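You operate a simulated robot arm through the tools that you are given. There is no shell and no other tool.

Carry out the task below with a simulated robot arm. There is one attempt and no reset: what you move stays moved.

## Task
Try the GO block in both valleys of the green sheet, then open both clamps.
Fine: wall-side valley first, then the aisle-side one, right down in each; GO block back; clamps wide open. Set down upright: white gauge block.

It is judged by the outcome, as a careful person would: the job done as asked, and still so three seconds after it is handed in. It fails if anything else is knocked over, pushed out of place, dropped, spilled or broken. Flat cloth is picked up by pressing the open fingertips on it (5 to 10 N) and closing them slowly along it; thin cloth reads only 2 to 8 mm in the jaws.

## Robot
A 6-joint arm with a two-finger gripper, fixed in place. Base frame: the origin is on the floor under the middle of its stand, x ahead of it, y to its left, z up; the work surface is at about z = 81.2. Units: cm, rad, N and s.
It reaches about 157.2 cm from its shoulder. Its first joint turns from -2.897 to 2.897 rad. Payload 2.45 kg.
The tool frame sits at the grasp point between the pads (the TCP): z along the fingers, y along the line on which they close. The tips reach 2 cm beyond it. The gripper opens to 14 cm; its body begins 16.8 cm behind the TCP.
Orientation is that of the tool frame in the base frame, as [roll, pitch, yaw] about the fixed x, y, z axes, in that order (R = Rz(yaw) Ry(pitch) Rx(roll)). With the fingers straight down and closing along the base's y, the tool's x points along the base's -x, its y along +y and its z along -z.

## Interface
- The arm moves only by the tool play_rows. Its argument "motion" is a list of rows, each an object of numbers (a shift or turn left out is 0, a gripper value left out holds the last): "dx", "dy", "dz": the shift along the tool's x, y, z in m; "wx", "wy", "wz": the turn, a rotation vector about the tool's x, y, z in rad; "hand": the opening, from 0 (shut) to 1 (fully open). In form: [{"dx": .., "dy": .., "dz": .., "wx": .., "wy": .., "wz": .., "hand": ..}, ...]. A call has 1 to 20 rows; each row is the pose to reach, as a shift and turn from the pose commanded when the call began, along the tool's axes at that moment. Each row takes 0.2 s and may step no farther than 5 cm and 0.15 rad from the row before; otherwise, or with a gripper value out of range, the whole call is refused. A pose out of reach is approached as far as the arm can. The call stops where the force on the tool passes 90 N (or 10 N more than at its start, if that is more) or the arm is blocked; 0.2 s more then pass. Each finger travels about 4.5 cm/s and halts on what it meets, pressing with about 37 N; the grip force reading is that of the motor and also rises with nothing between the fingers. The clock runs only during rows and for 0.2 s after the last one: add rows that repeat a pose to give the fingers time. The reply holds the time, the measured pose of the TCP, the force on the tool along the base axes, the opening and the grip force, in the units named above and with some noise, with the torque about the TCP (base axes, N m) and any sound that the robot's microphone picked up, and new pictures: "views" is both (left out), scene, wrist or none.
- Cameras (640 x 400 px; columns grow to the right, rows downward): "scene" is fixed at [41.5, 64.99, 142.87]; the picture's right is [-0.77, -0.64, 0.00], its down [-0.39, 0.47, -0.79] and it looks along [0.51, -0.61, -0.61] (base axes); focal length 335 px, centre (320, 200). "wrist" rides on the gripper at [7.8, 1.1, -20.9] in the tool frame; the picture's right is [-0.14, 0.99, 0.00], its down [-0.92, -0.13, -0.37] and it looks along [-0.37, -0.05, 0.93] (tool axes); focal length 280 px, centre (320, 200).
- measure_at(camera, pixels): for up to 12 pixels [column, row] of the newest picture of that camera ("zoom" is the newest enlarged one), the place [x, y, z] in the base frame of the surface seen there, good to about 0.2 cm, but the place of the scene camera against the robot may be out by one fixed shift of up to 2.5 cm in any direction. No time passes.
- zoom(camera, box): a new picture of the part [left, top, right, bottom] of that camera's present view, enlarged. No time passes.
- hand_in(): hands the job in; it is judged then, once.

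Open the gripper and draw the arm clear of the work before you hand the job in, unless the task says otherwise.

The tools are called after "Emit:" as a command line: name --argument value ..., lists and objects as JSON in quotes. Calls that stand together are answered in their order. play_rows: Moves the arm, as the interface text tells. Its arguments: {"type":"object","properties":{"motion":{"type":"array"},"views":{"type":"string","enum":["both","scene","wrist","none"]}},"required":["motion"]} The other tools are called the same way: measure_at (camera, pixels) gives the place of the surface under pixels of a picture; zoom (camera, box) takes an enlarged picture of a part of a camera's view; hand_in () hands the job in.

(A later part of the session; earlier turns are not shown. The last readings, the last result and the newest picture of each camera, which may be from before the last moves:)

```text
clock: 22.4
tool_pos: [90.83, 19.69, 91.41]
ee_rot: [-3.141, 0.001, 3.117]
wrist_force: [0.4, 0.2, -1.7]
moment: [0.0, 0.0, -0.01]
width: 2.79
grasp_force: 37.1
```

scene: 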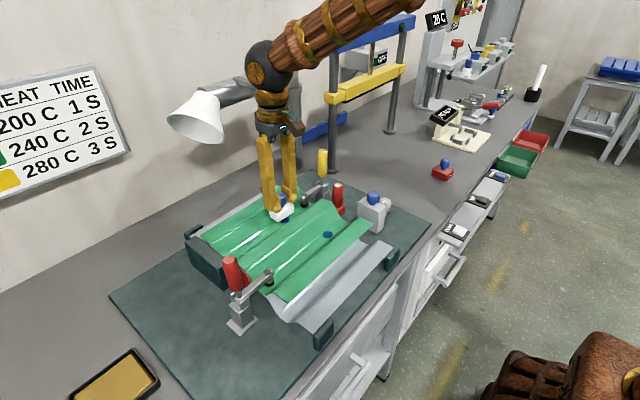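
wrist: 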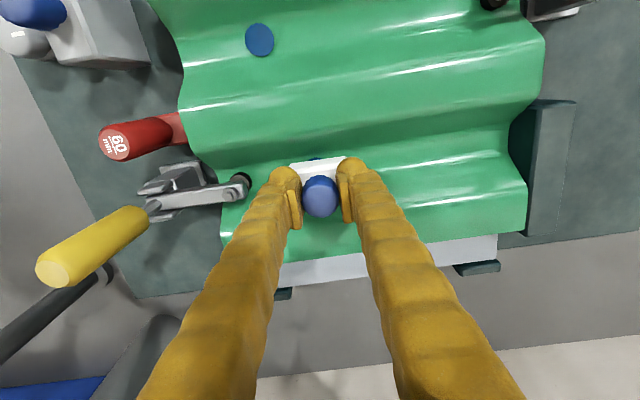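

Commanded z≈91.42 and still no clear contact. I'll go on in 1 mm steps.

Emit:
play_rows --motion '[{"dz": 0.0005}, {"dz": 0.001}, {"dz": 0.001}]' --views "none"

Emit:
play_rows --motion '[{"dz": 0.0005}, {"dz": 0.001}, {"dz": 0.001}]' --views "both"

```text
clock: 23.2
tool_pos: [90.86, 19.73, 91.33]
ee_rot: [-3.141, 0.001, 3.118]
wrist_force: [-0.6, -0.4, 4.7]
moment: [0.05, 0.17, -0.01]
width: 2.77
grasp_force: 37.2
```

```text
clock: 24.0
tool_pos: [90.85, 19.56, 91.2]
ee_rot: [3.141, -0.001, 3.117]
wrist_force: [-0.9, 3.1, 16.0]
moment: [0.04, 0.37, -0.01]
width: 2.79
grasp_force: 36.4
```

scene: 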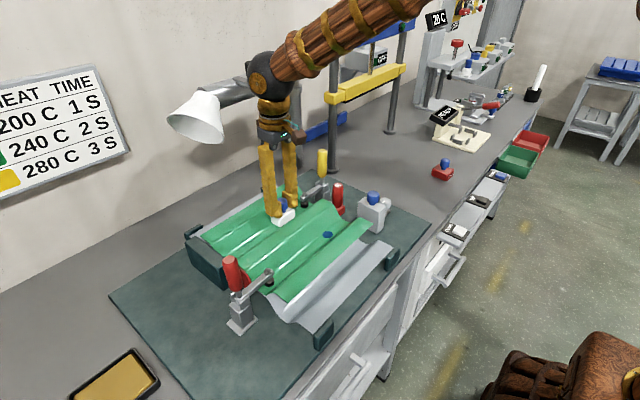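
wrist: 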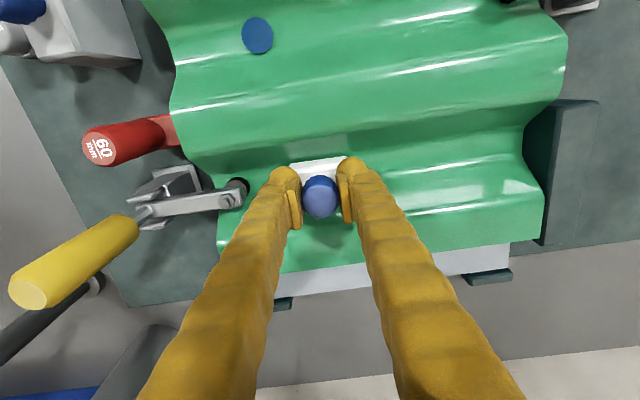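

Contact began at commanded z≈91.3 and reached 16 N, with a torque suggesting the load is on one long edge. I'll ease off slightly and open the fingers a little so the block can settle into the valley by itself.

Emit:
play_rows --motion '[{"dz": -0.001}, {"dz": -0.001, "hand": 0.22}, {"dz": -0.001, "hand": 0.26}, {"dz": -0.001, "hand": 0.3}, {"dz": -0.001, "hand": 0.3}, {"dz": -0.001, "hand": 0.3}]'

Emit:
zoom --camera "scene" --box '[255, 180, 315, 240]'

Emit:
zoom --camera "wrist" --box '[260, 130, 380, 240]'

```text
clock: 25.4
tool_pos: [90.89, 19.51, 91.35]
ee_rot: [-3.141, 0.0, 3.117]
wrist_force: [0.6, 0.0, 0.8]
moment: [-0.03, -0.03, -0.01]
width: 4.17
grasp_force: 0.0
```

scene: 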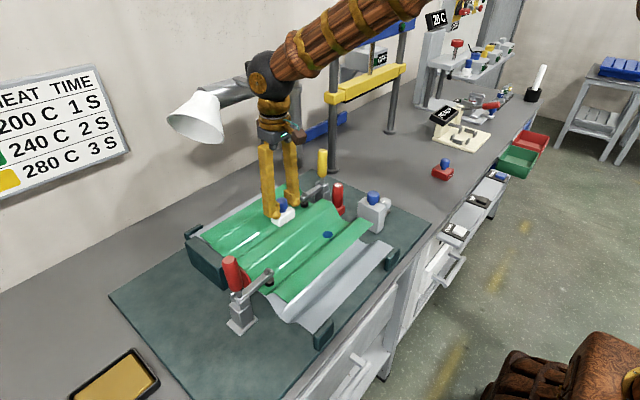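
wrist: 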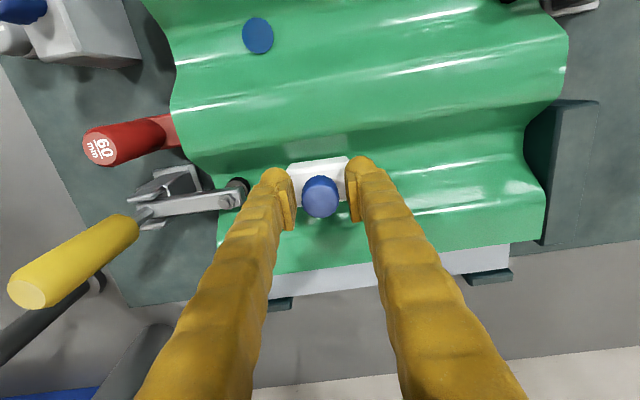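

```text
6.67 times, centred on (285, 210) of scene
```

zoom: 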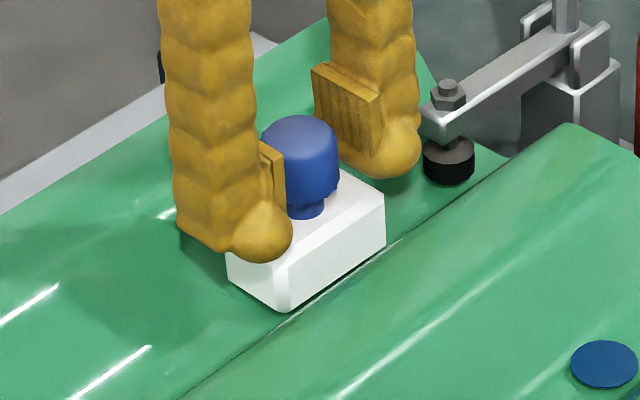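

```text
3.64 times, centred on (320, 185) of wrist
```

zoom: 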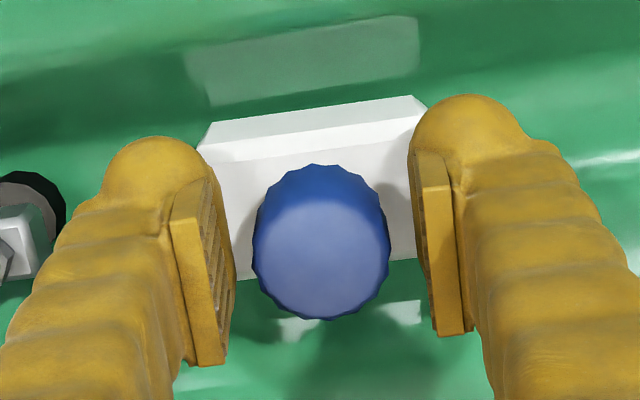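

The block is free-standing in the wall-side valley. I'll measure its knob and body top to see how deep and how level it sits.

Emit:
measure_at --camera "wrist" --pixels '[[320, 202], [312, 202], [328, 202], [320, 195], [320, 210], [300, 174], [320, 171], [340, 168], [302, 190], [336, 190], [310, 166], [338, 162]]'

Emit:
measure_at --camera "scene" --pixels '[[288, 199], [285, 198], [291, 198], [288, 216], [298, 209], [281, 223], [292, 214], [284, 220], [291, 208], [297, 207]]'

Emit:
zoom --camera "scene" --box '[270, 195, 302, 232]'

```text
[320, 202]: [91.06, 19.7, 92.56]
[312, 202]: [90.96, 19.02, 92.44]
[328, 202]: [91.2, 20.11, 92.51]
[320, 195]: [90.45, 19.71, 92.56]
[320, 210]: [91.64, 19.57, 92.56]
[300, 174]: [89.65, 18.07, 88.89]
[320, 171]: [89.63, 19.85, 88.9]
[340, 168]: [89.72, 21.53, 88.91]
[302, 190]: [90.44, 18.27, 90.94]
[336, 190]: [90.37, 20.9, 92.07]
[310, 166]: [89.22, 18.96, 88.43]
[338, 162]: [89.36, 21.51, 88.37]
```

```text
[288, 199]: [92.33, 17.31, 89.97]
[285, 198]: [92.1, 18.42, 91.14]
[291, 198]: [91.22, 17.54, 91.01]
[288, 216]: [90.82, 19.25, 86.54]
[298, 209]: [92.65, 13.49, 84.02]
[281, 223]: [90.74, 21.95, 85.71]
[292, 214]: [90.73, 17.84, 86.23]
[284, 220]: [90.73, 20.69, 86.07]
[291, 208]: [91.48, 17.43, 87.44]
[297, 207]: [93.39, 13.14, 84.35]
```

```text
10.81 times, centred on (286, 214) of scene
```

zoom: 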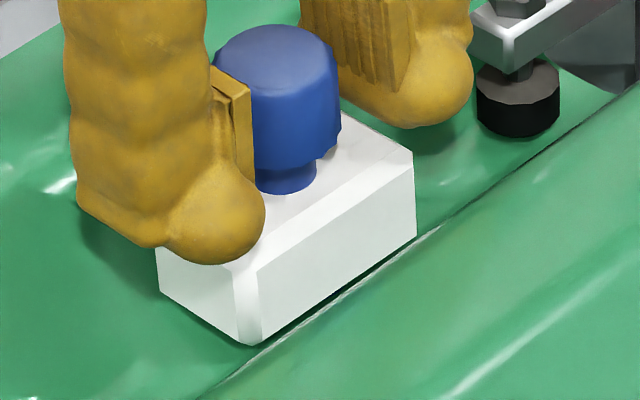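

Knob top reads 92.52 (86.61 on the bench), so the block's base is about 5.9 cm above the bench: level, and near the disc top (86.0) or just above the floor (85.66). I'll regrip and press down gently to see if it goes any lower here.

Emit:
play_rows --motion '[{"hand": 0.25}, {"hand": 0.2}, {"hand": 0.1}, {"hand": 0.0}, {"hand": 0.0}, {"hand": 0.0}]' --views "none"

Emit:
play_rows --motion '[{"dz": 0.0005}, {"dz": 0.001}, {"dz": 0.001}, {"dz": 0.001}]' --views "none"

```text
clock: 26.8
tool_pos: [90.84, 19.64, 91.23]
ee_rot: [-3.141, 0.001, 3.117]
wrist_force: [0.2, 0.2, 0.1]
moment: [-0.01, 0.01, -0.02]
width: 2.79
grasp_force: 36.7
```

```text
clock: 27.8
tool_pos: [90.82, 19.5, 91.09]
ee_rot: [-3.141, 0.002, 3.118]
wrist_force: [2.3, 0.1, 13.5]
moment: [-0.03, 0.14, -0.02]
width: 2.79
grasp_force: 37.2
```

13.5 N with 1 mm of press, the force leaning +x and the torque on the aisle-side edge, so the block is touching the aisle-side slope. I'll ease up, shift 1.2 mm toward the wall and press again.

Emit:
play_rows --motion '[{"dz": -0.001}, {"dz": -0.0015, "dx": -0.0012}, {"dz": -0.0005, "dx": -0.0012}, {"dz": 0.0, "dx": -0.0012}, {"dz": 0.0, "dx": -0.0012}]' --views "none"

Emit:
play_rows --motion '[{"dz": 0.0005}, {"dz": 0.001}, {"dz": 0.001}, {"dz": 0.001}]' --views "none"

```text
clock: 29.0
tool_pos: [90.75, 19.61, 91.2]
ee_rot: [-3.141, 0.0, 3.117]
wrist_force: [-2.0, -2.8, 15.4]
moment: [-0.02, 0.29, 0.04]
width: 2.76
grasp_force: 37.0
```

```text
clock: 30.0
tool_pos: [90.88, 19.65, 91.2]
ee_rot: [3.141, 0.002, 3.116]
wrist_force: [0.4, 0.7, 31.7]
moment: [0.04, 0.11, 0.01]
width: 2.76
grasp_force: 36.5
```

Now the load is centred (31.7 N with little torque) and it goes no lower here: firmly seated. I'll lift 2 cm and check a clear stretch of the same valley 7 cm further along (+y), to see whether the disc was holding the block up.

Emit:
play_rows --motion '[{"dz": -0.003}, {"dz": -0.01}, {"dz": -0.02}, {"dz": -0.022, "dy": 0.015}, {"dz": -0.022, "dy": 0.04}, {"dz": -0.022, "dy": 0.06}, {"dz": -0.022, "dy": 0.07}, {"dz": -0.015, "dy": 0.07}, {"dz": -0.006, "dy": 0.07}, {"dz": -0.002, "dy": 0.07}, {"dz": -0.002, "dy": 0.07}]'

```text
clock: 32.4
tool_pos: [91.14, 26.69, 91.17]
ee_rot: [-3.142, 0.0, 3.117]
wrist_force: [-6.7, -0.5, 3.7]
moment: [0.11, 0.26, 0.14]
width: 2.79
grasp_force: 37.0
```

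scene: 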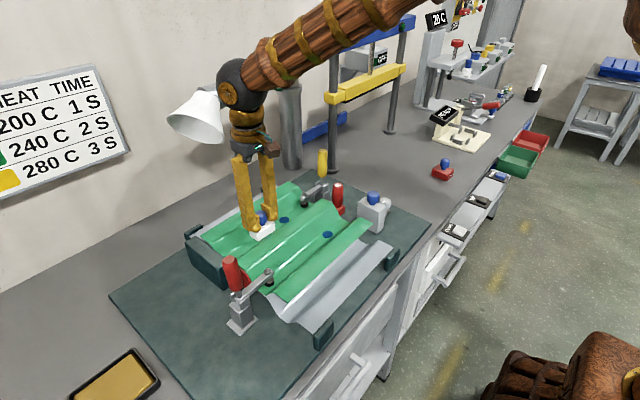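
wrist: 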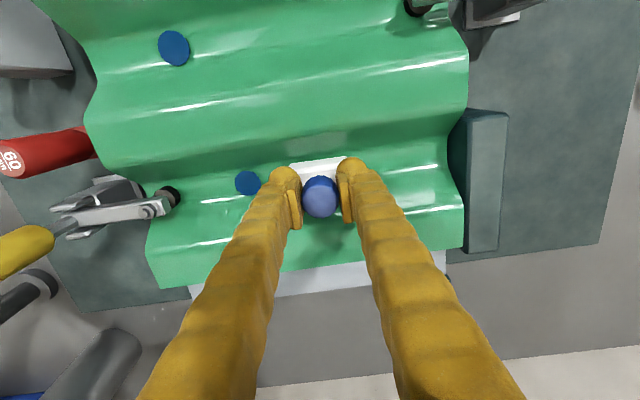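

My slight yaw made the move drift 0.17 cm toward the wall, and it now touches the wall-side slope (Fx −6.7). I'll lift a few mm, shift back 0.19 cm, and lower again.

Emit:
play_rows --motion '[{"dz": -0.004}, {"dz": -0.004, "dx": 0.0019}, {"dz": -0.004, "dx": 0.0019}, {"dz": -0.001, "dx": 0.0019}, {"dz": 0.0, "dx": 0.0019}, {"dz": 0.0, "dx": 0.0019}]' --views "none"

Emit:
play_rows --motion '[{"dz": 0.0005}, {"dz": 0.001}, {"dz": 0.001}, {"dz": 0.001}]' --views "none"

```text
clock: 33.8
tool_pos: [91.05, 26.68, 91.32]
ee_rot: [3.141, 0.0, 3.117]
wrist_force: [0.2, -0.7, -0.2]
moment: [-0.02, -0.01, 0.0]
width: 2.75
grasp_force: 37.0
```

```text
clock: 34.8
tool_pos: [90.91, 26.65, 91.09]
ee_rot: [3.141, -0.001, 3.118]
wrist_force: [2.0, 0.4, 7.6]
moment: [-0.04, -0.03, 0.01]
width: 2.79
grasp_force: 36.9
```

Contact here starts at almost the same height (7.6 N at commanded 91.22), so the disc was not holding the block up. I'll press one more millimetre to see if it settles lower.

Emit:
play_rows --motion '[{"dz": 0.0005}, {"dz": 0.001}, {"dz": 0.001}, {"dz": 0.001}]' --views "none"

Emit:
play_rows --motion '[{"dz": 0.0}, {"dz": 0.0}]' --views "wrist"

```text
clock: 35.8
tool_pos: [90.98, 26.59, 91.17]
ee_rot: [3.141, 0.003, 3.117]
wrist_force: [5.3, -1.9, 21.7]
moment: [-0.02, -0.14, -0.03]
width: 2.78
grasp_force: 37.1
```

```text
clock: 36.4
tool_pos: [90.93, 26.66, 91.18]
ee_rot: [3.141, 0.002, 3.118]
wrist_force: [4.6, -0.4, 24.8]
moment: [0.0, -0.05, 0.01]
width: 2.79
grasp_force: 37.0
```

wrist: 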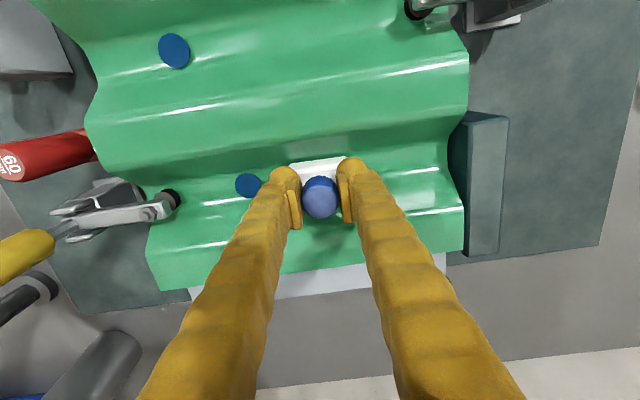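

Stable at 25 N with small torque: firmly bottomed. I'll ease off, release here too, and measure its free resting height for comparison.

Emit:
play_rows --motion '[{"dz": -0.0015}, {"dz": -0.0015, "hand": 0.22}, {"dz": -0.0015, "hand": 0.26}, {"dz": -0.0015, "hand": 0.3}, {"dz": -0.0015, "hand": 0.3}, {"dz": -0.0015, "hand": 0.3}]'

Emit:
zoom --camera "scene" --box '[240, 200, 290, 250]'

Emit:
measure_at --camera "wrist" --pixels '[[320, 202], [312, 202], [328, 202], [320, 195], [320, 210], [300, 174], [320, 171], [340, 168], [303, 166], [338, 161], [390, 190], [400, 185]]'

```text
clock: 37.8
tool_pos: [90.75, 26.75, 91.17]
ee_rot: [3.141, -0.002, 3.117]
wrist_force: [0.1, 0.3, 1.1]
moment: [0.01, -0.03, 0.03]
width: 4.22
grasp_force: 0.0
```

scene: 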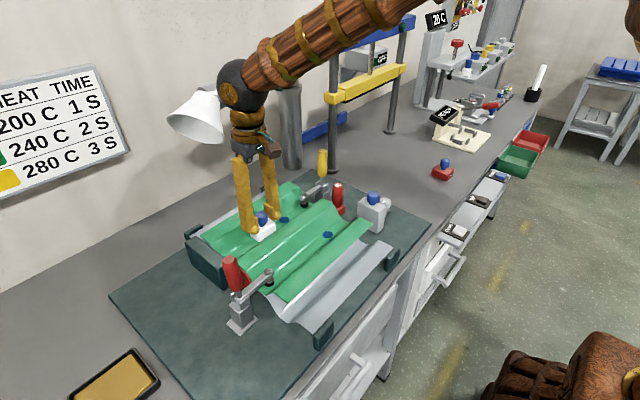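
wrist: 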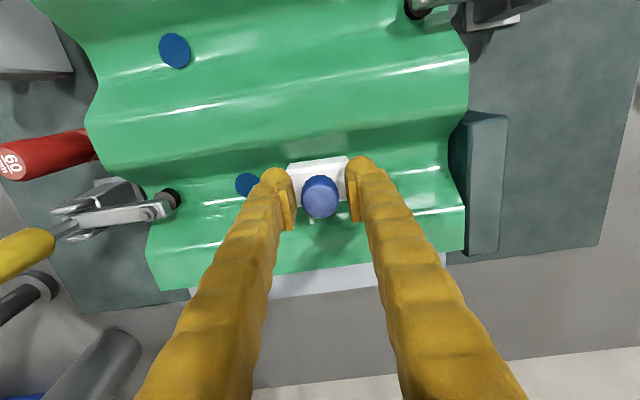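

```text
8.00 times, centred on (265, 225) of scene
```

zoom: 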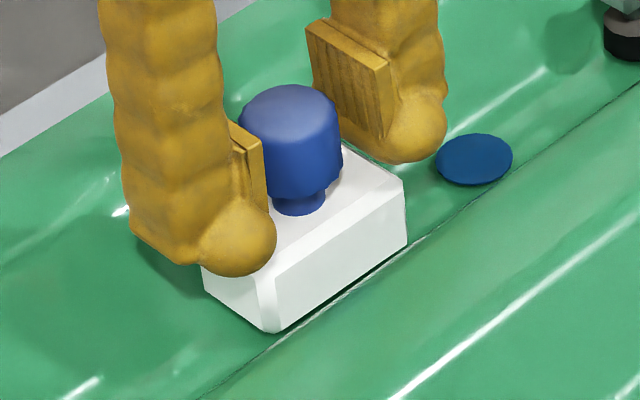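

```text
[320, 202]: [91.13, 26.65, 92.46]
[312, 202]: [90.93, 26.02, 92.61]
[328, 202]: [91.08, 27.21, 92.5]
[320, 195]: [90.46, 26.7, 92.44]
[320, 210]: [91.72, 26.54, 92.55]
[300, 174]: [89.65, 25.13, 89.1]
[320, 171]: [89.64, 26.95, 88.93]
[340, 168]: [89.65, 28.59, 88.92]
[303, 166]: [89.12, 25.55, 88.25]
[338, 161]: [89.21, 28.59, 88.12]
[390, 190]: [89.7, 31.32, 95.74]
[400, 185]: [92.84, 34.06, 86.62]
```

Same free height (≈92.5) away from the disc, so the block is right down in the wall-side valley in both spots; the disc is only a mark. Before moving on I'll measure the aisle-side valley's profile near its dot (wrist 174,50).

Emit:
measure_at --camera "wrist" --pixels '[[174, 50], [200, 5], [200, 15], [200, 25], [200, 32], [200, 39], [200, 46], [200, 53], [200, 60], [200, 67], [200, 74], [200, 85]]'

Emit:
measure_at --camera "wrist" --pixels '[[150, 15], [150, 25], [150, 32], [150, 39], [150, 46], [150, 53], [150, 60], [150, 67], [150, 74], [150, 80], [150, 88], [174, 43]]'

Emit:
measure_at --camera "wrist" --pixels '[[300, 5], [300, 10], [300, 15], [300, 20], [300, 27], [300, 34], [300, 41], [300, 48], [300, 55], [300, 62], [300, 69], [300, 76]]'

```text
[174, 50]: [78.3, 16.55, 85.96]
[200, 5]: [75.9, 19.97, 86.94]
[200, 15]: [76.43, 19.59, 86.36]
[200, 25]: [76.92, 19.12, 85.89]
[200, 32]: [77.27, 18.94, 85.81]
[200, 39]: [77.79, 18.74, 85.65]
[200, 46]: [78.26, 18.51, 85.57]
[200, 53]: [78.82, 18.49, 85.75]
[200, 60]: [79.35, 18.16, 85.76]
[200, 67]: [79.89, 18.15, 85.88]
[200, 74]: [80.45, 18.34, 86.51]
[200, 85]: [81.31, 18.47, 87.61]
```

```text
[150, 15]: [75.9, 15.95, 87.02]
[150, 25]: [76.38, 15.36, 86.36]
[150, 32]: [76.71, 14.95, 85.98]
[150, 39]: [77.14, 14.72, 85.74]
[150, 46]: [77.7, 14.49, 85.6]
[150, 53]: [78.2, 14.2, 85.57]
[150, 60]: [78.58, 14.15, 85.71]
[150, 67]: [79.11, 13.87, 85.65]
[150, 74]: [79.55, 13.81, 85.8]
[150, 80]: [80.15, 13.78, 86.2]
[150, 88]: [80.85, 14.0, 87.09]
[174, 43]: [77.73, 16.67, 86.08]
```

```text
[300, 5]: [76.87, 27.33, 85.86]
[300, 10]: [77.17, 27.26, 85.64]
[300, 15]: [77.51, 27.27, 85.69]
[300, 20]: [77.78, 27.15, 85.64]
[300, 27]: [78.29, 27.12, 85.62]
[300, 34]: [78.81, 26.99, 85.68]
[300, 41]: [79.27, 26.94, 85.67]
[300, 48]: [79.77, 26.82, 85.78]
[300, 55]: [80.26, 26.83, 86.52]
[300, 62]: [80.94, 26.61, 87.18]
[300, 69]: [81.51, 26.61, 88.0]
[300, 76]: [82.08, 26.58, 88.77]
```

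The aisle-side valley centre is x≈78.36 at its dot (y≈16.55), exactly parallel and 12.36 cm from the wall-side one. I'll regrip the self-centred block and lift it well above the ridge.

Emit:
play_rows --motion '[{"hand": 0.25}, {"hand": 0.2}, {"hand": 0.1}, {"hand": 0.0}, {"hand": 0.0}, {"hand": 0.0}]' --views "none"

Emit:
play_rows --motion '[{"dz": -0.003}, {"dz": -0.012}, {"dz": -0.03}, {"dz": -0.05}, {"dz": -0.07}, {"dz": -0.08}, {"dz": -0.08}]' --views "scene"

```text
clock: 39.2
tool_pos: [90.98, 26.65, 91.22]
ee_rot: [-3.14, 0.0, 3.118]
wrist_force: [-0.3, 0.5, 0.6]
moment: [-0.04, -0.04, 0.0]
width: 2.79
grasp_force: 36.7
```

```text
clock: 40.8
tool_pos: [90.8, 26.8, 99.32]
ee_rot: [-3.14, 0.001, 3.116]
wrist_force: [-0.7, 0.0, -0.7]
moment: [-0.01, -0.01, -0.03]
width: 2.79
grasp_force: 37.1
```

scene: 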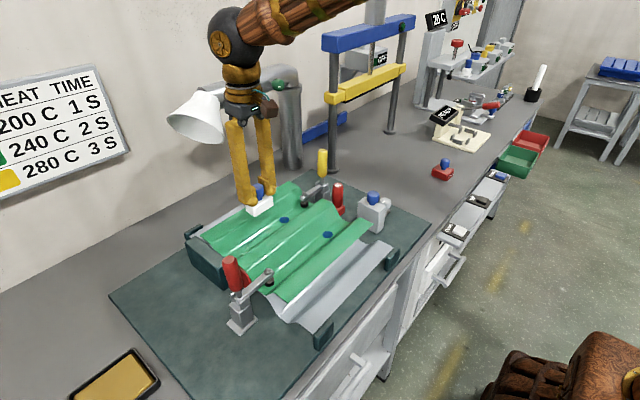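

Lifted cleanly. I'll carry it across the ridge to above the aisle-side dot (Δx −12.36, Δy −10.1), then lower to 2 cm above the floor.

Emit:
play_rows --motion '[{"dx": 0.012, "dy": -0.01}, {"dx": 0.036, "dy": -0.031}, {"dx": 0.06, "dy": -0.052}, {"dx": 0.085, "dy": -0.073}, {"dx": 0.108, "dy": -0.093}, {"dx": 0.1211, "dy": -0.104}, {"dx": 0.1211, "dy": -0.104}, {"dx": 0.1211, "dy": -0.104, "dz": 0.02}, {"dx": 0.1211, "dy": -0.104, "dz": 0.045}, {"dx": 0.1211, "dy": -0.104, "dz": 0.06}, {"dx": 0.1211, "dy": -0.104, "dz": 0.06}]'

Emit:
zoom --camera "scene" --box '[280, 180, 380, 270]'

Emit:
zoom --camera "wrist" --box '[240, 100, 400, 240]'

```text
clock: 43.2
tool_pos: [78.61, 16.55, 93.09]
ee_rot: [3.141, -0.001, 3.117]
wrist_force: [-0.4, 0.3, -0.9]
moment: [0.02, 0.0, 0.03]
width: 2.76
grasp_force: 36.6
```

scene: 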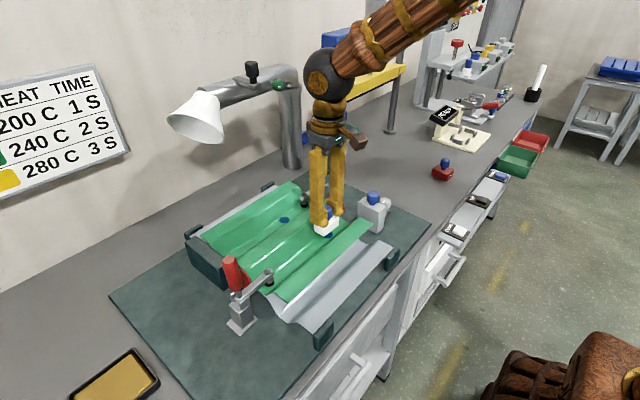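
wrist: 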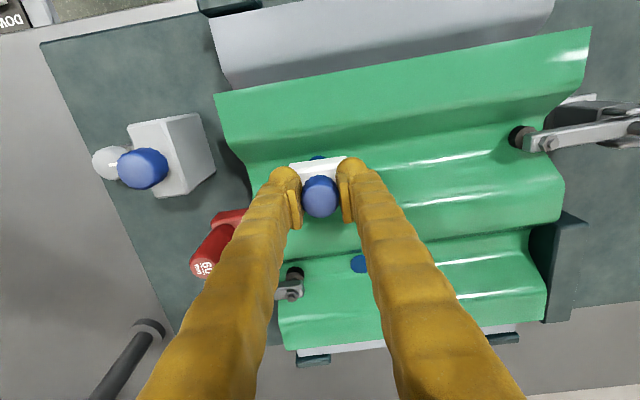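

```text
4.44 times, centred on (330, 225) of scene
```

zoom: 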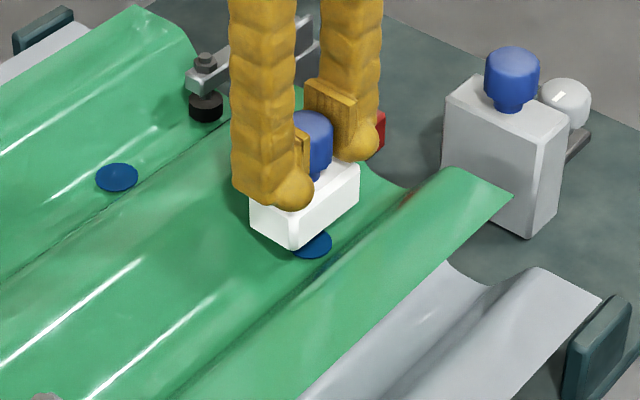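

```text
2.86 times, centred on (320, 170) of wrist
```

zoom: 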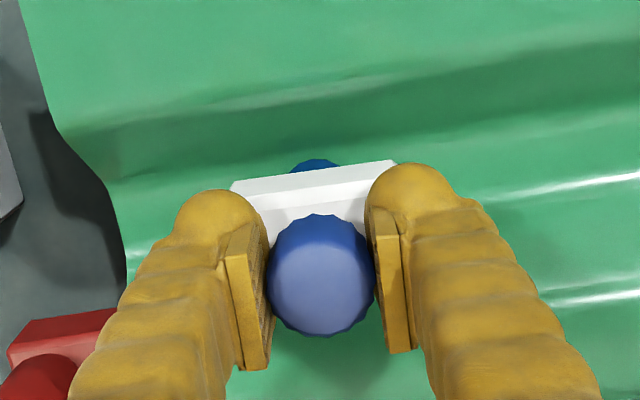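

Positioned above the aisle-side dot, in line with the valley. I'll lower in steps to contact.

Emit:
play_rows --motion '[{"dz": 0.006}, {"dz": 0.012}, {"dz": 0.016}, {"dz": 0.018}, {"dz": 0.018}]' --views "none"

Emit:
play_rows --motion '[{"dz": 0.0005}, {"dz": 0.001}, {"dz": 0.0015}, {"dz": 0.0015}]' --views "none"

Emit:
play_rows --motion '[{"dz": 0.0005}, {"dz": 0.001}, {"dz": 0.001}, {"dz": 0.001}]' --views "none"

```text
clock: 44.4
tool_pos: [78.53, 16.37, 91.39]
ee_rot: [-3.142, 0.001, 3.117]
wrist_force: [-0.7, 0.1, -1.8]
moment: [0.0, -0.04, 0.0]
width: 2.82
grasp_force: 36.7
```

```text
clock: 45.4
tool_pos: [78.47, 16.55, 91.19]
ee_rot: [-3.14, 0.0, 3.117]
wrist_force: [0.8, -0.4, 2.2]
moment: [0.02, -0.05, -0.02]
width: 2.79
grasp_force: 36.7
```

```text
clock: 46.4
tool_pos: [78.69, 16.65, 91.14]
ee_rot: [3.139, -0.001, 3.117]
wrist_force: [-1.0, -0.1, 3.2]
moment: [0.03, -0.07, -0.01]
width: 2.81
grasp_force: 37.2
```

Light contact (3 N) at commanded 91.22. I'll go two more millimetres, one at a time.

Emit:
play_rows --motion '[{"dz": 0.0005}, {"dz": 0.001}, {"dz": 0.001}, {"dz": 0.001}]' --views "none"

Emit:
play_rows --motion '[{"dz": 0.0005}, {"dz": 0.001}, {"dz": 0.001}, {"dz": 0.001}]' --views "wrist"

```text
clock: 47.4
tool_pos: [78.66, 16.52, 91.07]
ee_rot: [3.141, 0.002, 3.117]
wrist_force: [2.5, 3.7, 23.4]
moment: [0.08, -0.29, 0.0]
width: 2.77
grasp_force: 36.9
```

```text
clock: 48.4
tool_pos: [78.57, 16.48, 90.88]
ee_rot: [-3.141, -0.002, 3.117]
wrist_force: [3.7, -0.6, 34.6]
moment: [-0.01, -0.22, 0.01]
width: 2.78
grasp_force: 37.0
```

wrist: 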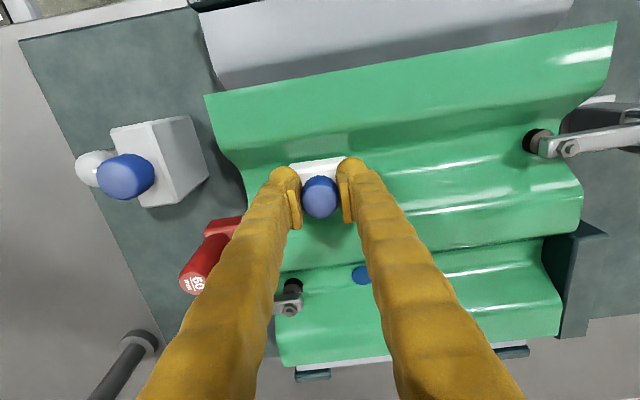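

Firmly bottomed (35 N, load centred). I'll ease off, open the fingers slightly so it stands free, and measure the height.

Emit:
play_rows --motion '[{"dz": -0.001}, {"dz": -0.0022}, {"dz": -0.0022, "hand": 0.22}, {"dz": -0.0022, "hand": 0.26}, {"dz": -0.0022, "hand": 0.3}, {"dz": -0.0022, "hand": 0.3}, {"dz": -0.0022, "hand": 0.3}]'

Emit:
zoom --camera "scene" --box '[300, 195, 350, 245]'

Emit:
measure_at --camera "wrist" --pixels '[[320, 202], [312, 202], [328, 202], [320, 195], [320, 210], [300, 174], [320, 171], [340, 168], [303, 166], [338, 161]]'

```text
clock: 50.0
tool_pos: [78.64, 16.57, 91.18]
ee_rot: [-3.141, 0.001, 3.118]
wrist_force: [0.3, 0.5, 0.0]
moment: [-0.01, 0.01, -0.04]
width: 4.21
grasp_force: 0.0
```

scene: 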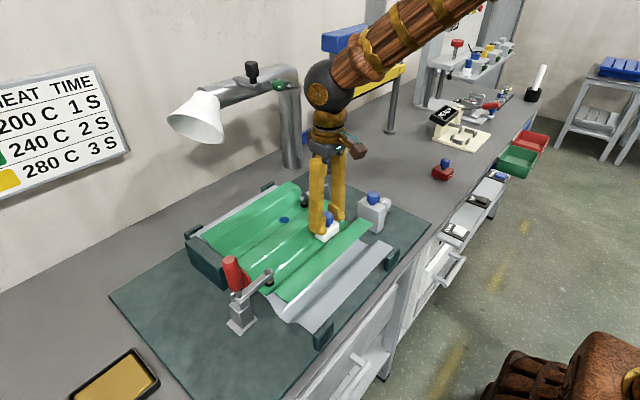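
wrist: 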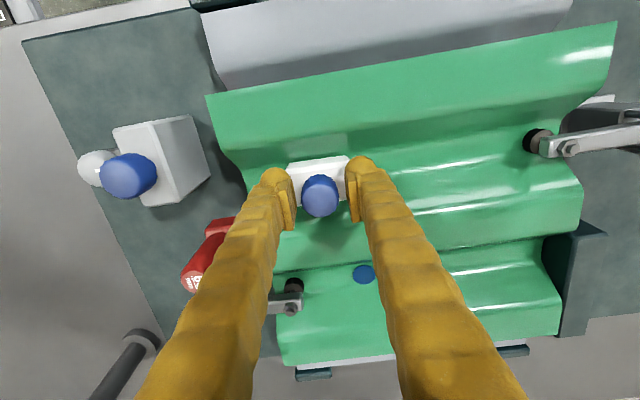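

```text
8.00 times, centred on (325, 220) of scene
```

zoom: 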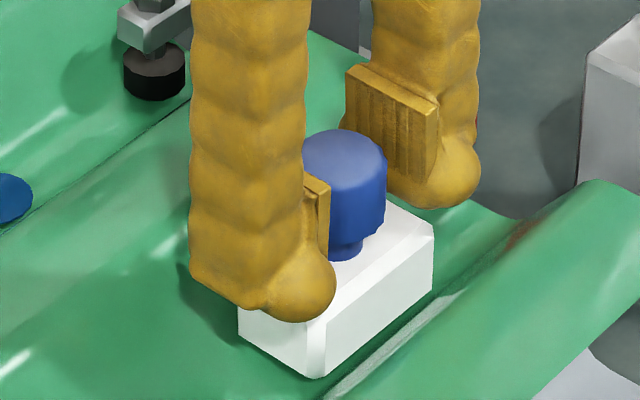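

```text
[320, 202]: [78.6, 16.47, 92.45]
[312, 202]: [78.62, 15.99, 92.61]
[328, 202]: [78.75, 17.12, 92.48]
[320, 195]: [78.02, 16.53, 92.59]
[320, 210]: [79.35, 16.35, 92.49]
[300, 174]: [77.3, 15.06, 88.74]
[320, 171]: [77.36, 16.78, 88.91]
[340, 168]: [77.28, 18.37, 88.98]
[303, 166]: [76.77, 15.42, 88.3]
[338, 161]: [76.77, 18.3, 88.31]
```

Same resting height (≈92.5), level and centred: right down in the aisle-side valley too. I'll regrip the knob and lift it up to z≈111.

Emit:
play_rows --motion '[{"hand": 0.25}, {"hand": 0.2}, {"hand": 0.1}, {"hand": 0.0}, {"hand": 0.0}, {"hand": 0.0}]' --views "none"

Emit:
play_rows --motion '[{"dz": -0.003}, {"dz": -0.012}, {"dz": -0.03}, {"dz": -0.06}, {"dz": -0.095}, {"dz": -0.13}, {"dz": -0.165}, {"dz": -0.19}, {"dz": -0.2}, {"dz": -0.2}]' --views "scene"

```text
clock: 51.4
tool_pos: [78.57, 16.42, 91.18]
ee_rot: [3.14, 0.0, 3.117]
wrist_force: [-0.3, -0.3, 0.0]
moment: [0.01, 0.02, 0.04]
width: 2.77
grasp_force: 36.8
```

```text
clock: 53.6
tool_pos: [78.35, 16.54, 111.04]
ee_rot: [3.139, 0.001, 3.116]
wrist_force: [0.1, 0.7, -0.9]
moment: [-0.01, 0.0, 0.0]
width: 2.77
grasp_force: 37.3
```

scene: 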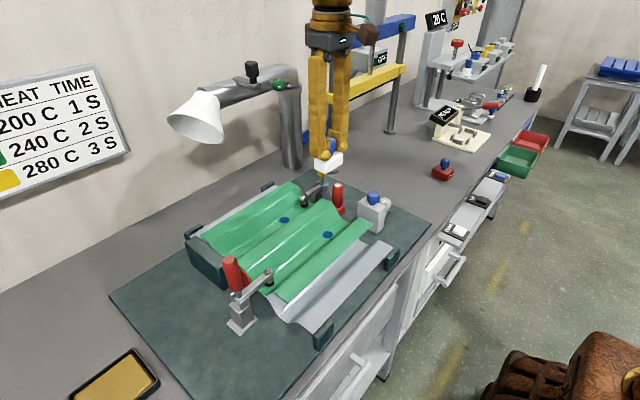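

The block is lifted and held; the sheet looks undisturbed. I'll carry it back over its original spot.

Emit:
play_rows --motion '[{"dx": 0.003, "dy": -0.015}, {"dx": 0.0085, "dy": -0.041}, {"dx": 0.016, "dy": -0.077}, {"dx": 0.0235, "dy": -0.113}, {"dx": 0.031, "dy": -0.149}, {"dx": 0.0385, "dy": -0.185}, {"dx": 0.046, "dy": -0.221}, {"dx": 0.0535, "dy": -0.257}, {"dx": 0.061, "dy": -0.293}, {"dx": 0.0685, "dy": -0.329}, {"dx": 0.0755, "dy": -0.362}, {"dx": 0.0799, "dy": -0.3831}, {"dx": 0.0799, "dy": -0.3831}]' --views "none"

Emit:
play_rows --motion '[{"wz": 0.13}, {"wz": 0.26}, {"wz": 0.39}, {"wz": 0.52}, {"wz": 0.65}, {"wz": 0.78}, {"wz": 0.91}, {"wz": 1.04}, {"wz": 1.17}, {"wz": 1.3}, {"wz": 1.43}, {"wz": 1.545}, {"wz": 1.545}]'

```text
clock: 56.4
tool_pos: [69.41, -21.57, 111.27]
ee_rot: [-3.141, -0.001, 3.117]
wrist_force: [-0.3, -0.1, -1.3]
moment: [0.01, 0.01, -0.01]
width: 2.75
grasp_force: 36.8
```

```text
clock: 59.2
tool_pos: [69.5, -21.59, 111.23]
ee_rot: [-3.141, 0.0, 1.571]
wrist_force: [-0.5, -0.5, -1.1]
moment: [0.01, 0.01, -0.01]
width: 2.77
grasp_force: 37.3
```

scene: 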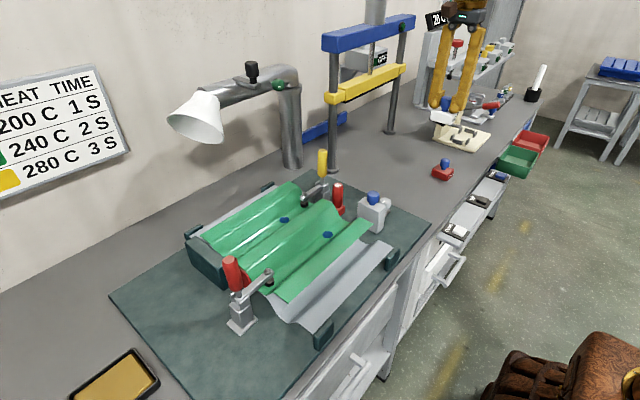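
wrist: 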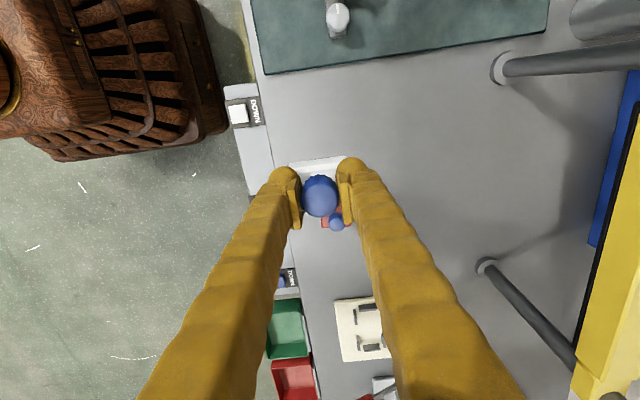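

Over the original spot with the original heading. I'll lower to just above the bench, then continue in small steps until it touches.

Emit:
play_rows --motion '[{"dz": 0.02}, {"dz": 0.055}, {"dz": 0.095}, {"dz": 0.135}, {"dz": 0.17}, {"dz": 0.2}, {"dz": 0.225}, {"dz": 0.242}, {"dz": 0.252}, {"dz": 0.252}]' --views "none"

Emit:
play_rows --motion '[{"dz": 0.001}, {"dz": 0.002}, {"dz": 0.003}, {"dz": 0.004}, {"dz": 0.004}]' --views "both"

```text
clock: 61.4
tool_pos: [69.49, -21.46, 86.03]
ee_rot: [-3.14, 0.0, 1.572]
wrist_force: [-0.7, -0.4, -0.1]
moment: [0.04, 0.03, 0.0]
width: 2.79
grasp_force: 36.8
```

```text
clock: 62.6
tool_pos: [69.57, -21.54, 85.57]
ee_rot: [3.141, 0.001, 1.574]
wrist_force: [0.0, -0.5, -1.2]
moment: [-0.03, -0.02, 0.0]
width: 2.79
grasp_force: 36.6
```

scene: 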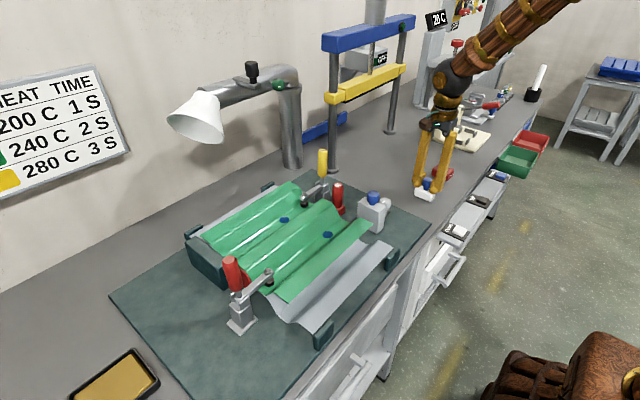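
wrist: 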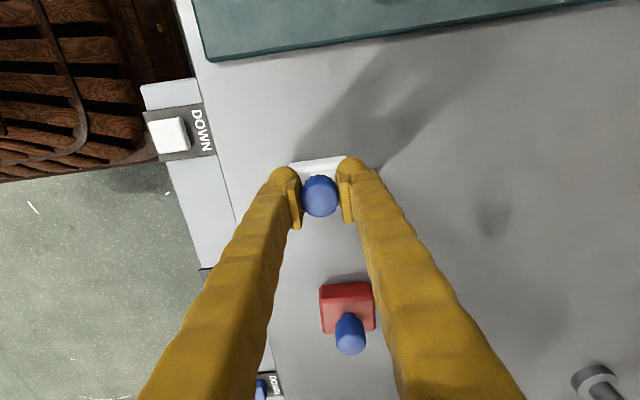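

About 2 mm above the bench by my reckoning. I'll continue down in 1 mm steps to feel the contact.

Emit:
play_rows --motion '[{"dz": 0.0005}, {"dz": 0.001}, {"dz": 0.0015}, {"dz": 0.0015}]' --views "none"

Emit:
play_rows --motion '[{"dz": 0.0005}, {"dz": 0.001}, {"dz": 0.001}]' --views "none"

```text
clock: 63.6
tool_pos: [69.64, -21.56, 85.34]
ee_rot: [-3.141, 0.0, 1.571]
wrist_force: [-0.1, 0.1, -0.6]
moment: [0.03, -0.02, 0.0]
width: 2.78
grasp_force: 36.7
```

```text
clock: 64.4
tool_pos: [69.58, -21.64, 85.35]
ee_rot: [3.141, 0.001, 1.572]
wrist_force: [-0.2, 0.1, 0.4]
moment: [0.0, 0.0, 0.01]
width: 2.77
grasp_force: 36.4
```

No contact yet at commanded 85.39. I'll go down another 1 mm at a time.

Emit:
play_rows --motion '[{"dz": 0.0005}, {"dz": 0.001}, {"dz": 0.001}]' --views "none"

Emit:
play_rows --motion '[{"dz": 0.0005}, {"dz": 0.001}, {"dz": 0.001}]' --views "none"

```text
clock: 65.2
tool_pos: [69.66, -21.57, 85.13]
ee_rot: [3.141, 0.0, 1.572]
wrist_force: [-1.2, 0.9, 3.5]
moment: [0.12, 0.06, -0.01]
width: 2.8
grasp_force: 36.8
```

```text
clock: 66.0
tool_pos: [69.64, -21.63, 85.2]
ee_rot: [3.14, 0.002, 1.57]
wrist_force: [-1.6, -1.0, 35.5]
moment: [0.03, 0.02, -0.02]
width: 2.77
grasp_force: 36.7
```

Firm contact with the bench (35 N). I'll ease up 1 mm, open the fingers, and rise straight up clear of the knob.

Emit:
play_rows --motion '[{"dz": -0.001}, {"dz": -0.001, "hand": 0.22}, {"dz": -0.001, "hand": 0.3}, {"dz": -0.001, "hand": 0.4}, {"dz": -0.001, "hand": 0.46}, {"dz": -0.001, "hand": 0.46}, {"dz": -0.005, "hand": 0.46}, {"dz": -0.02, "hand": 0.46}, {"dz": -0.045, "hand": 0.46}, {"dz": -0.085, "hand": 0.46}, {"dz": -0.125, "hand": 0.46}, {"dz": -0.16, "hand": 0.46}, {"dz": -0.16, "hand": 0.46}]'

Emit:
zoom --camera "scene" --box '[410, 170, 445, 205]'

Emit:
zoom --camera "wrist" --box '[285, 120, 355, 180]'

```text
clock: 68.8
tool_pos: [69.71, -21.58, 101.2]
ee_rot: [-3.141, -0.001, 1.571]
wrist_force: [-0.4, 0.0, -0.7]
moment: [-0.02, 0.0, -0.01]
width: 6.45
grasp_force: 0.1
```

scene: 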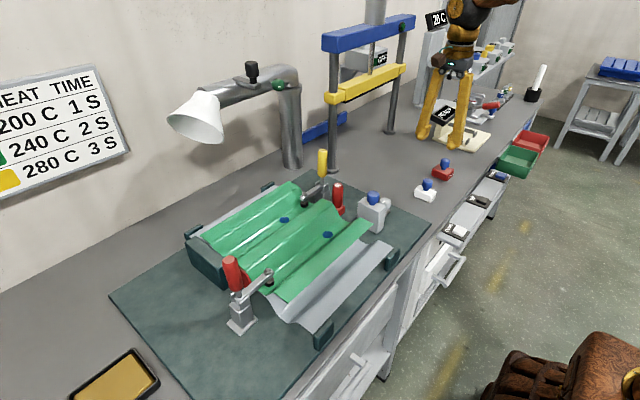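
wrist: 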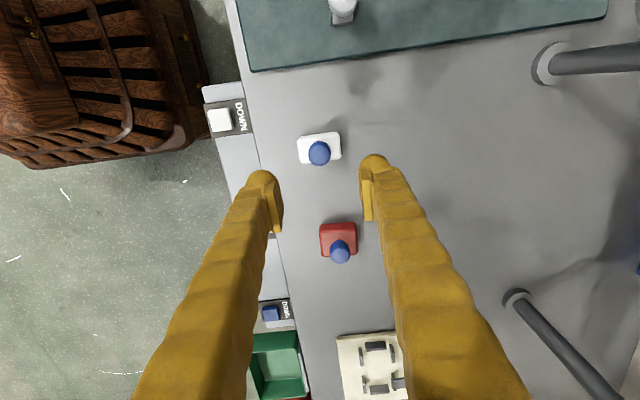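

```text
11.43 times, centred on (428, 188) of scene
```

zoom: 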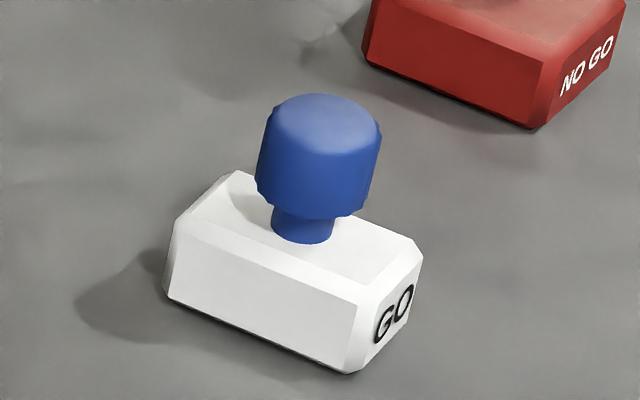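

```text
6.67 times, centred on (320, 150) of wrist
```

zoom: 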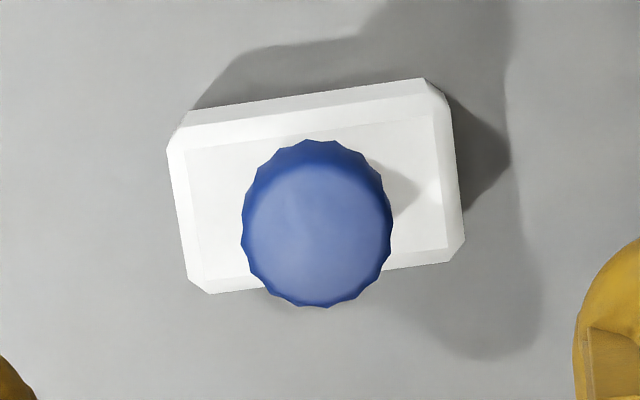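

The GO block stands upright in its original place (knob at wrist (319,153), exactly as before). Next come the clamps: I'll raise and move to a viewpoint above the yellow clamp, keeping tips above z≈110.

Emit:
play_rows --motion '[{"dz": -0.03, "hand": 0.3}, {"dz": -0.07, "hand": 0.2}, {"dz": -0.11, "hand": 0.1}, {"dz": -0.11, "dx": 0.02, "dy": 0.014, "hand": 0.1}, {"dz": -0.11, "dx": 0.05, "dy": 0.035}, {"dz": -0.11, "dx": 0.085, "dy": 0.059}, {"dz": -0.11, "dx": 0.12, "dy": 0.083}, {"dz": -0.11, "dx": 0.155, "dy": 0.107}, {"dz": -0.11, "dx": 0.19, "dy": 0.131}, {"dz": -0.11, "dx": 0.225, "dy": 0.155}, {"dz": -0.11, "dx": 0.26, "dy": 0.179}, {"dz": -0.11, "dx": 0.285, "dy": 0.197}, {"dz": -0.11, "dx": 0.296, "dy": 0.204}, {"dz": -0.11, "dx": 0.296, "dy": 0.204}]'

Emit:
zoom --camera "scene" --box '[290, 140, 350, 220]'

```text
clock: 71.8
tool_pos: [89.81, 7.81, 112.06]
ee_rot: [3.141, 0.0, 1.572]
wrist_force: [-0.4, -0.5, 0.3]
moment: [0.02, 0.02, -0.01]
width: 1.37
grasp_force: 0.0
```

scene: 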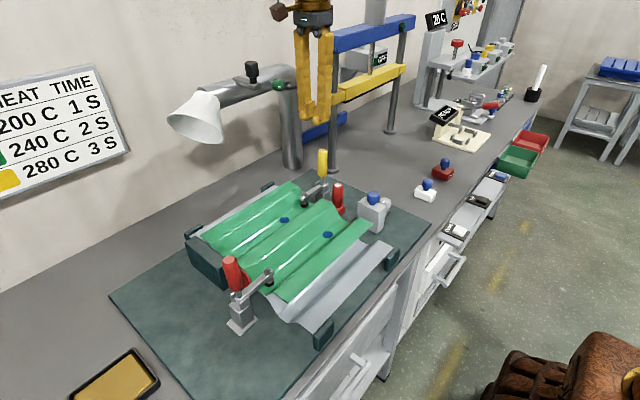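
wrist: 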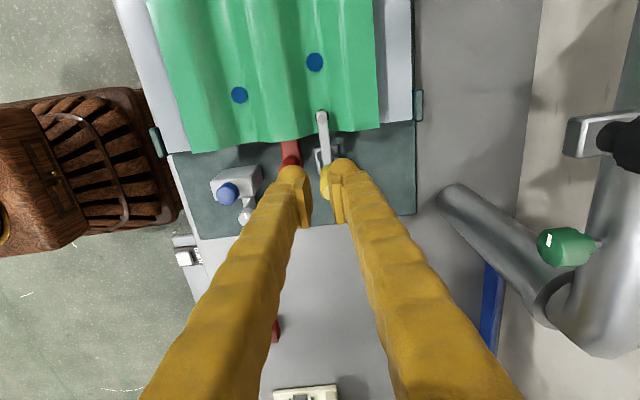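

```text
5.00 times, centred on (320, 180) of scene
```

zoom: 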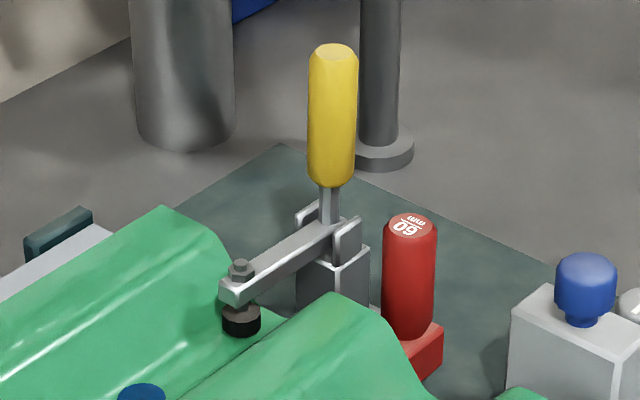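

The yellow handle is partly hidden by the fingers here, so I'll measure its axis and the hinge from the scene camera (correcting by the known shift), along with the red clamp.

Emit:
measure_at --camera "scene" --pixels '[[322, 151], [323, 157], [322, 165], [322, 174], [321, 181], [327, 187], [321, 192], [311, 193], [304, 196], [326, 165], [319, 165], [322, 197]]'

Emit:
measure_at --camera "scene" --pixels '[[229, 259], [230, 266], [232, 275], [235, 285], [238, 292], [243, 297], [250, 288], [260, 279], [268, 272], [240, 306], [246, 300], [228, 275]]'

Emit:
measure_at --camera "wrist" --pixels '[[322, 118], [323, 130], [325, 142], [318, 155], [333, 152], [328, 168], [324, 183], [290, 158], [229, 190], [246, 206], [325, 172], [322, 176]]'

Emit:
zoom --camera "wrist" --box '[260, 90, 400, 220]'

```text
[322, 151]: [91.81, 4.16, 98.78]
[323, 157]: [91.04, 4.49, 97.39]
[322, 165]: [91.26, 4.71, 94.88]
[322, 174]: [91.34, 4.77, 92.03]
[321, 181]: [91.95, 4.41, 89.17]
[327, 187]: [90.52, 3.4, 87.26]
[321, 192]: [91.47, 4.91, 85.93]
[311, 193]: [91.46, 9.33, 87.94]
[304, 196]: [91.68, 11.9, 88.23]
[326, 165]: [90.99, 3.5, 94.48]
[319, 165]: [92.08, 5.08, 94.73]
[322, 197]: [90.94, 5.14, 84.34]
```

```text
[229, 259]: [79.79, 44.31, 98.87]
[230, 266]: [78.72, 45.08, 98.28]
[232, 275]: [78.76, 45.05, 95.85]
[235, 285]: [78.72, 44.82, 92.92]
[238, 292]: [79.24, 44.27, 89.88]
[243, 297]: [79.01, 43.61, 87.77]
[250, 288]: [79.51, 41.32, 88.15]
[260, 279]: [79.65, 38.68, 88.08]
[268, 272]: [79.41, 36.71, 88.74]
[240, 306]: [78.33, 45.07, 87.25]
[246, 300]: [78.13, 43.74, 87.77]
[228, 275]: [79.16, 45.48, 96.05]
```

```text
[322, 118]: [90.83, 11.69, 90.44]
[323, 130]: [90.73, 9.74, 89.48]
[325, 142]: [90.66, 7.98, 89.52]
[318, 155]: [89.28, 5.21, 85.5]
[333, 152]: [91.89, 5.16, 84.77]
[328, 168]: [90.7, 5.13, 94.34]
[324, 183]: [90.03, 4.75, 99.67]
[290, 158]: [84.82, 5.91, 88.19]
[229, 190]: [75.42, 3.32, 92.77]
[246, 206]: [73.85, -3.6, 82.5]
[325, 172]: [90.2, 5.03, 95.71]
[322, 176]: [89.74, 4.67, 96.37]
```

```text
3.08 times, centred on (330, 155) of wrist
```

zoom: 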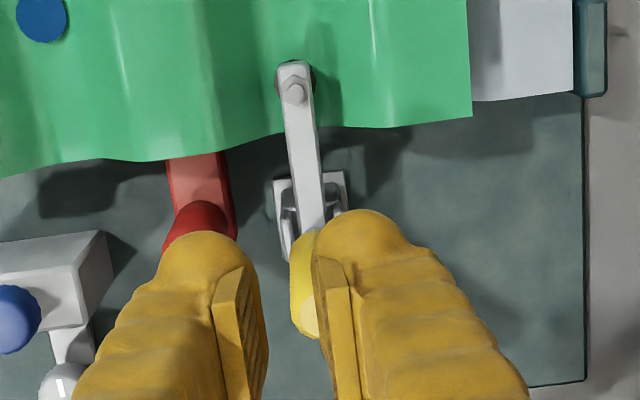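

Yellow handle: vertical, axis at about (90.7, 4.0), top z≈100.2, hinge at about z 88.9, with the arm lying toward +y. To open it, the handle must swing back to −y. I'll close the fingers and come down on the sheet side of the handle, above the arm.

Emit:
play_rows --motion '[{"dy": 0.003, "dz": 0.02, "hand": 0.0}, {"dy": 0.007, "dz": 0.05, "hand": 0.0}, {"dy": 0.007, "dz": 0.085, "hand": 0.0}, {"dy": 0.007, "dz": 0.115, "hand": 0.0}, {"dy": 0.007, "dz": 0.135, "hand": 0.0}, {"dy": 0.007, "dz": 0.14, "hand": 0.0}, {"dy": 0.007, "dz": 0.14, "hand": 0.0}]'

Emit:
zoom --camera "scene" --box '[280, 120, 360, 220]'

Emit:
zoom --camera "wrist" --box '[240, 100, 420, 260]'

```text
clock: 73.4
tool_pos: [90.75, 8.03, 98.23]
ee_rot: [-3.14, 0.0, 1.572]
wrist_force: [-0.6, 0.1, 0.0]
moment: [0.01, -0.01, 0.0]
width: 0.04
grasp_force: 29.0
```

scene: 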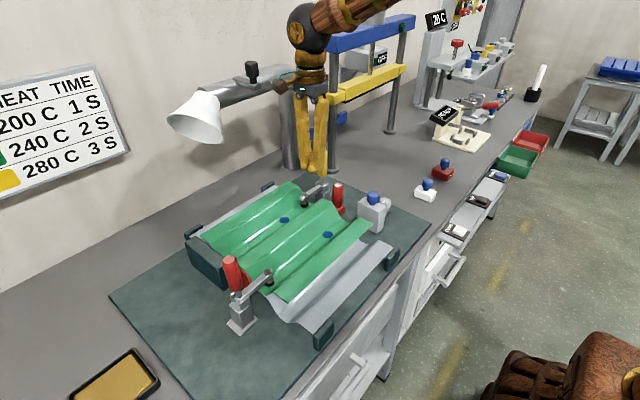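
wrist: 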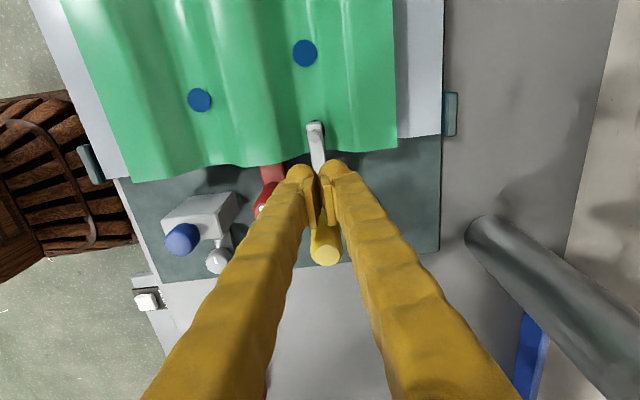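

```text
4.00 times, centred on (320, 170) of scene
```

zoom: 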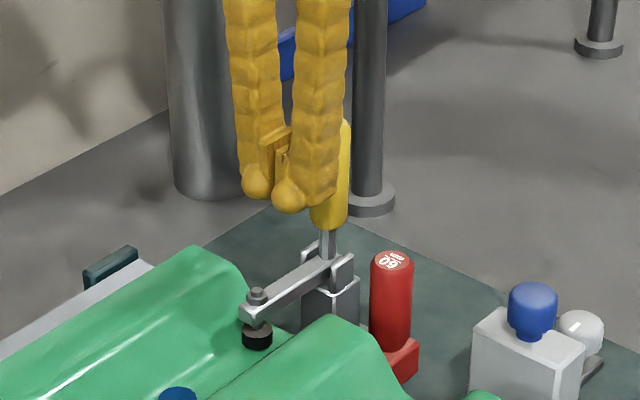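

```text
2.50 times, centred on (330, 180) of wrist
```

zoom: 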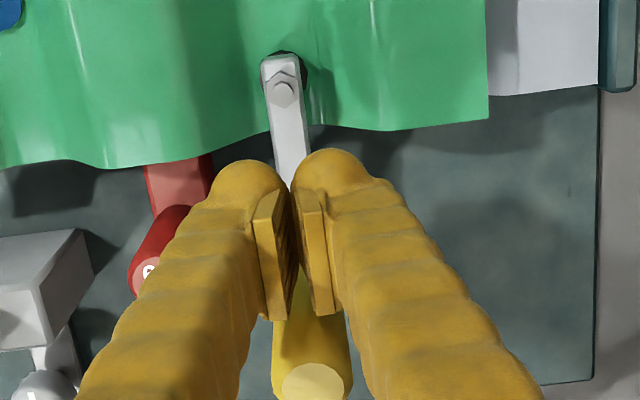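

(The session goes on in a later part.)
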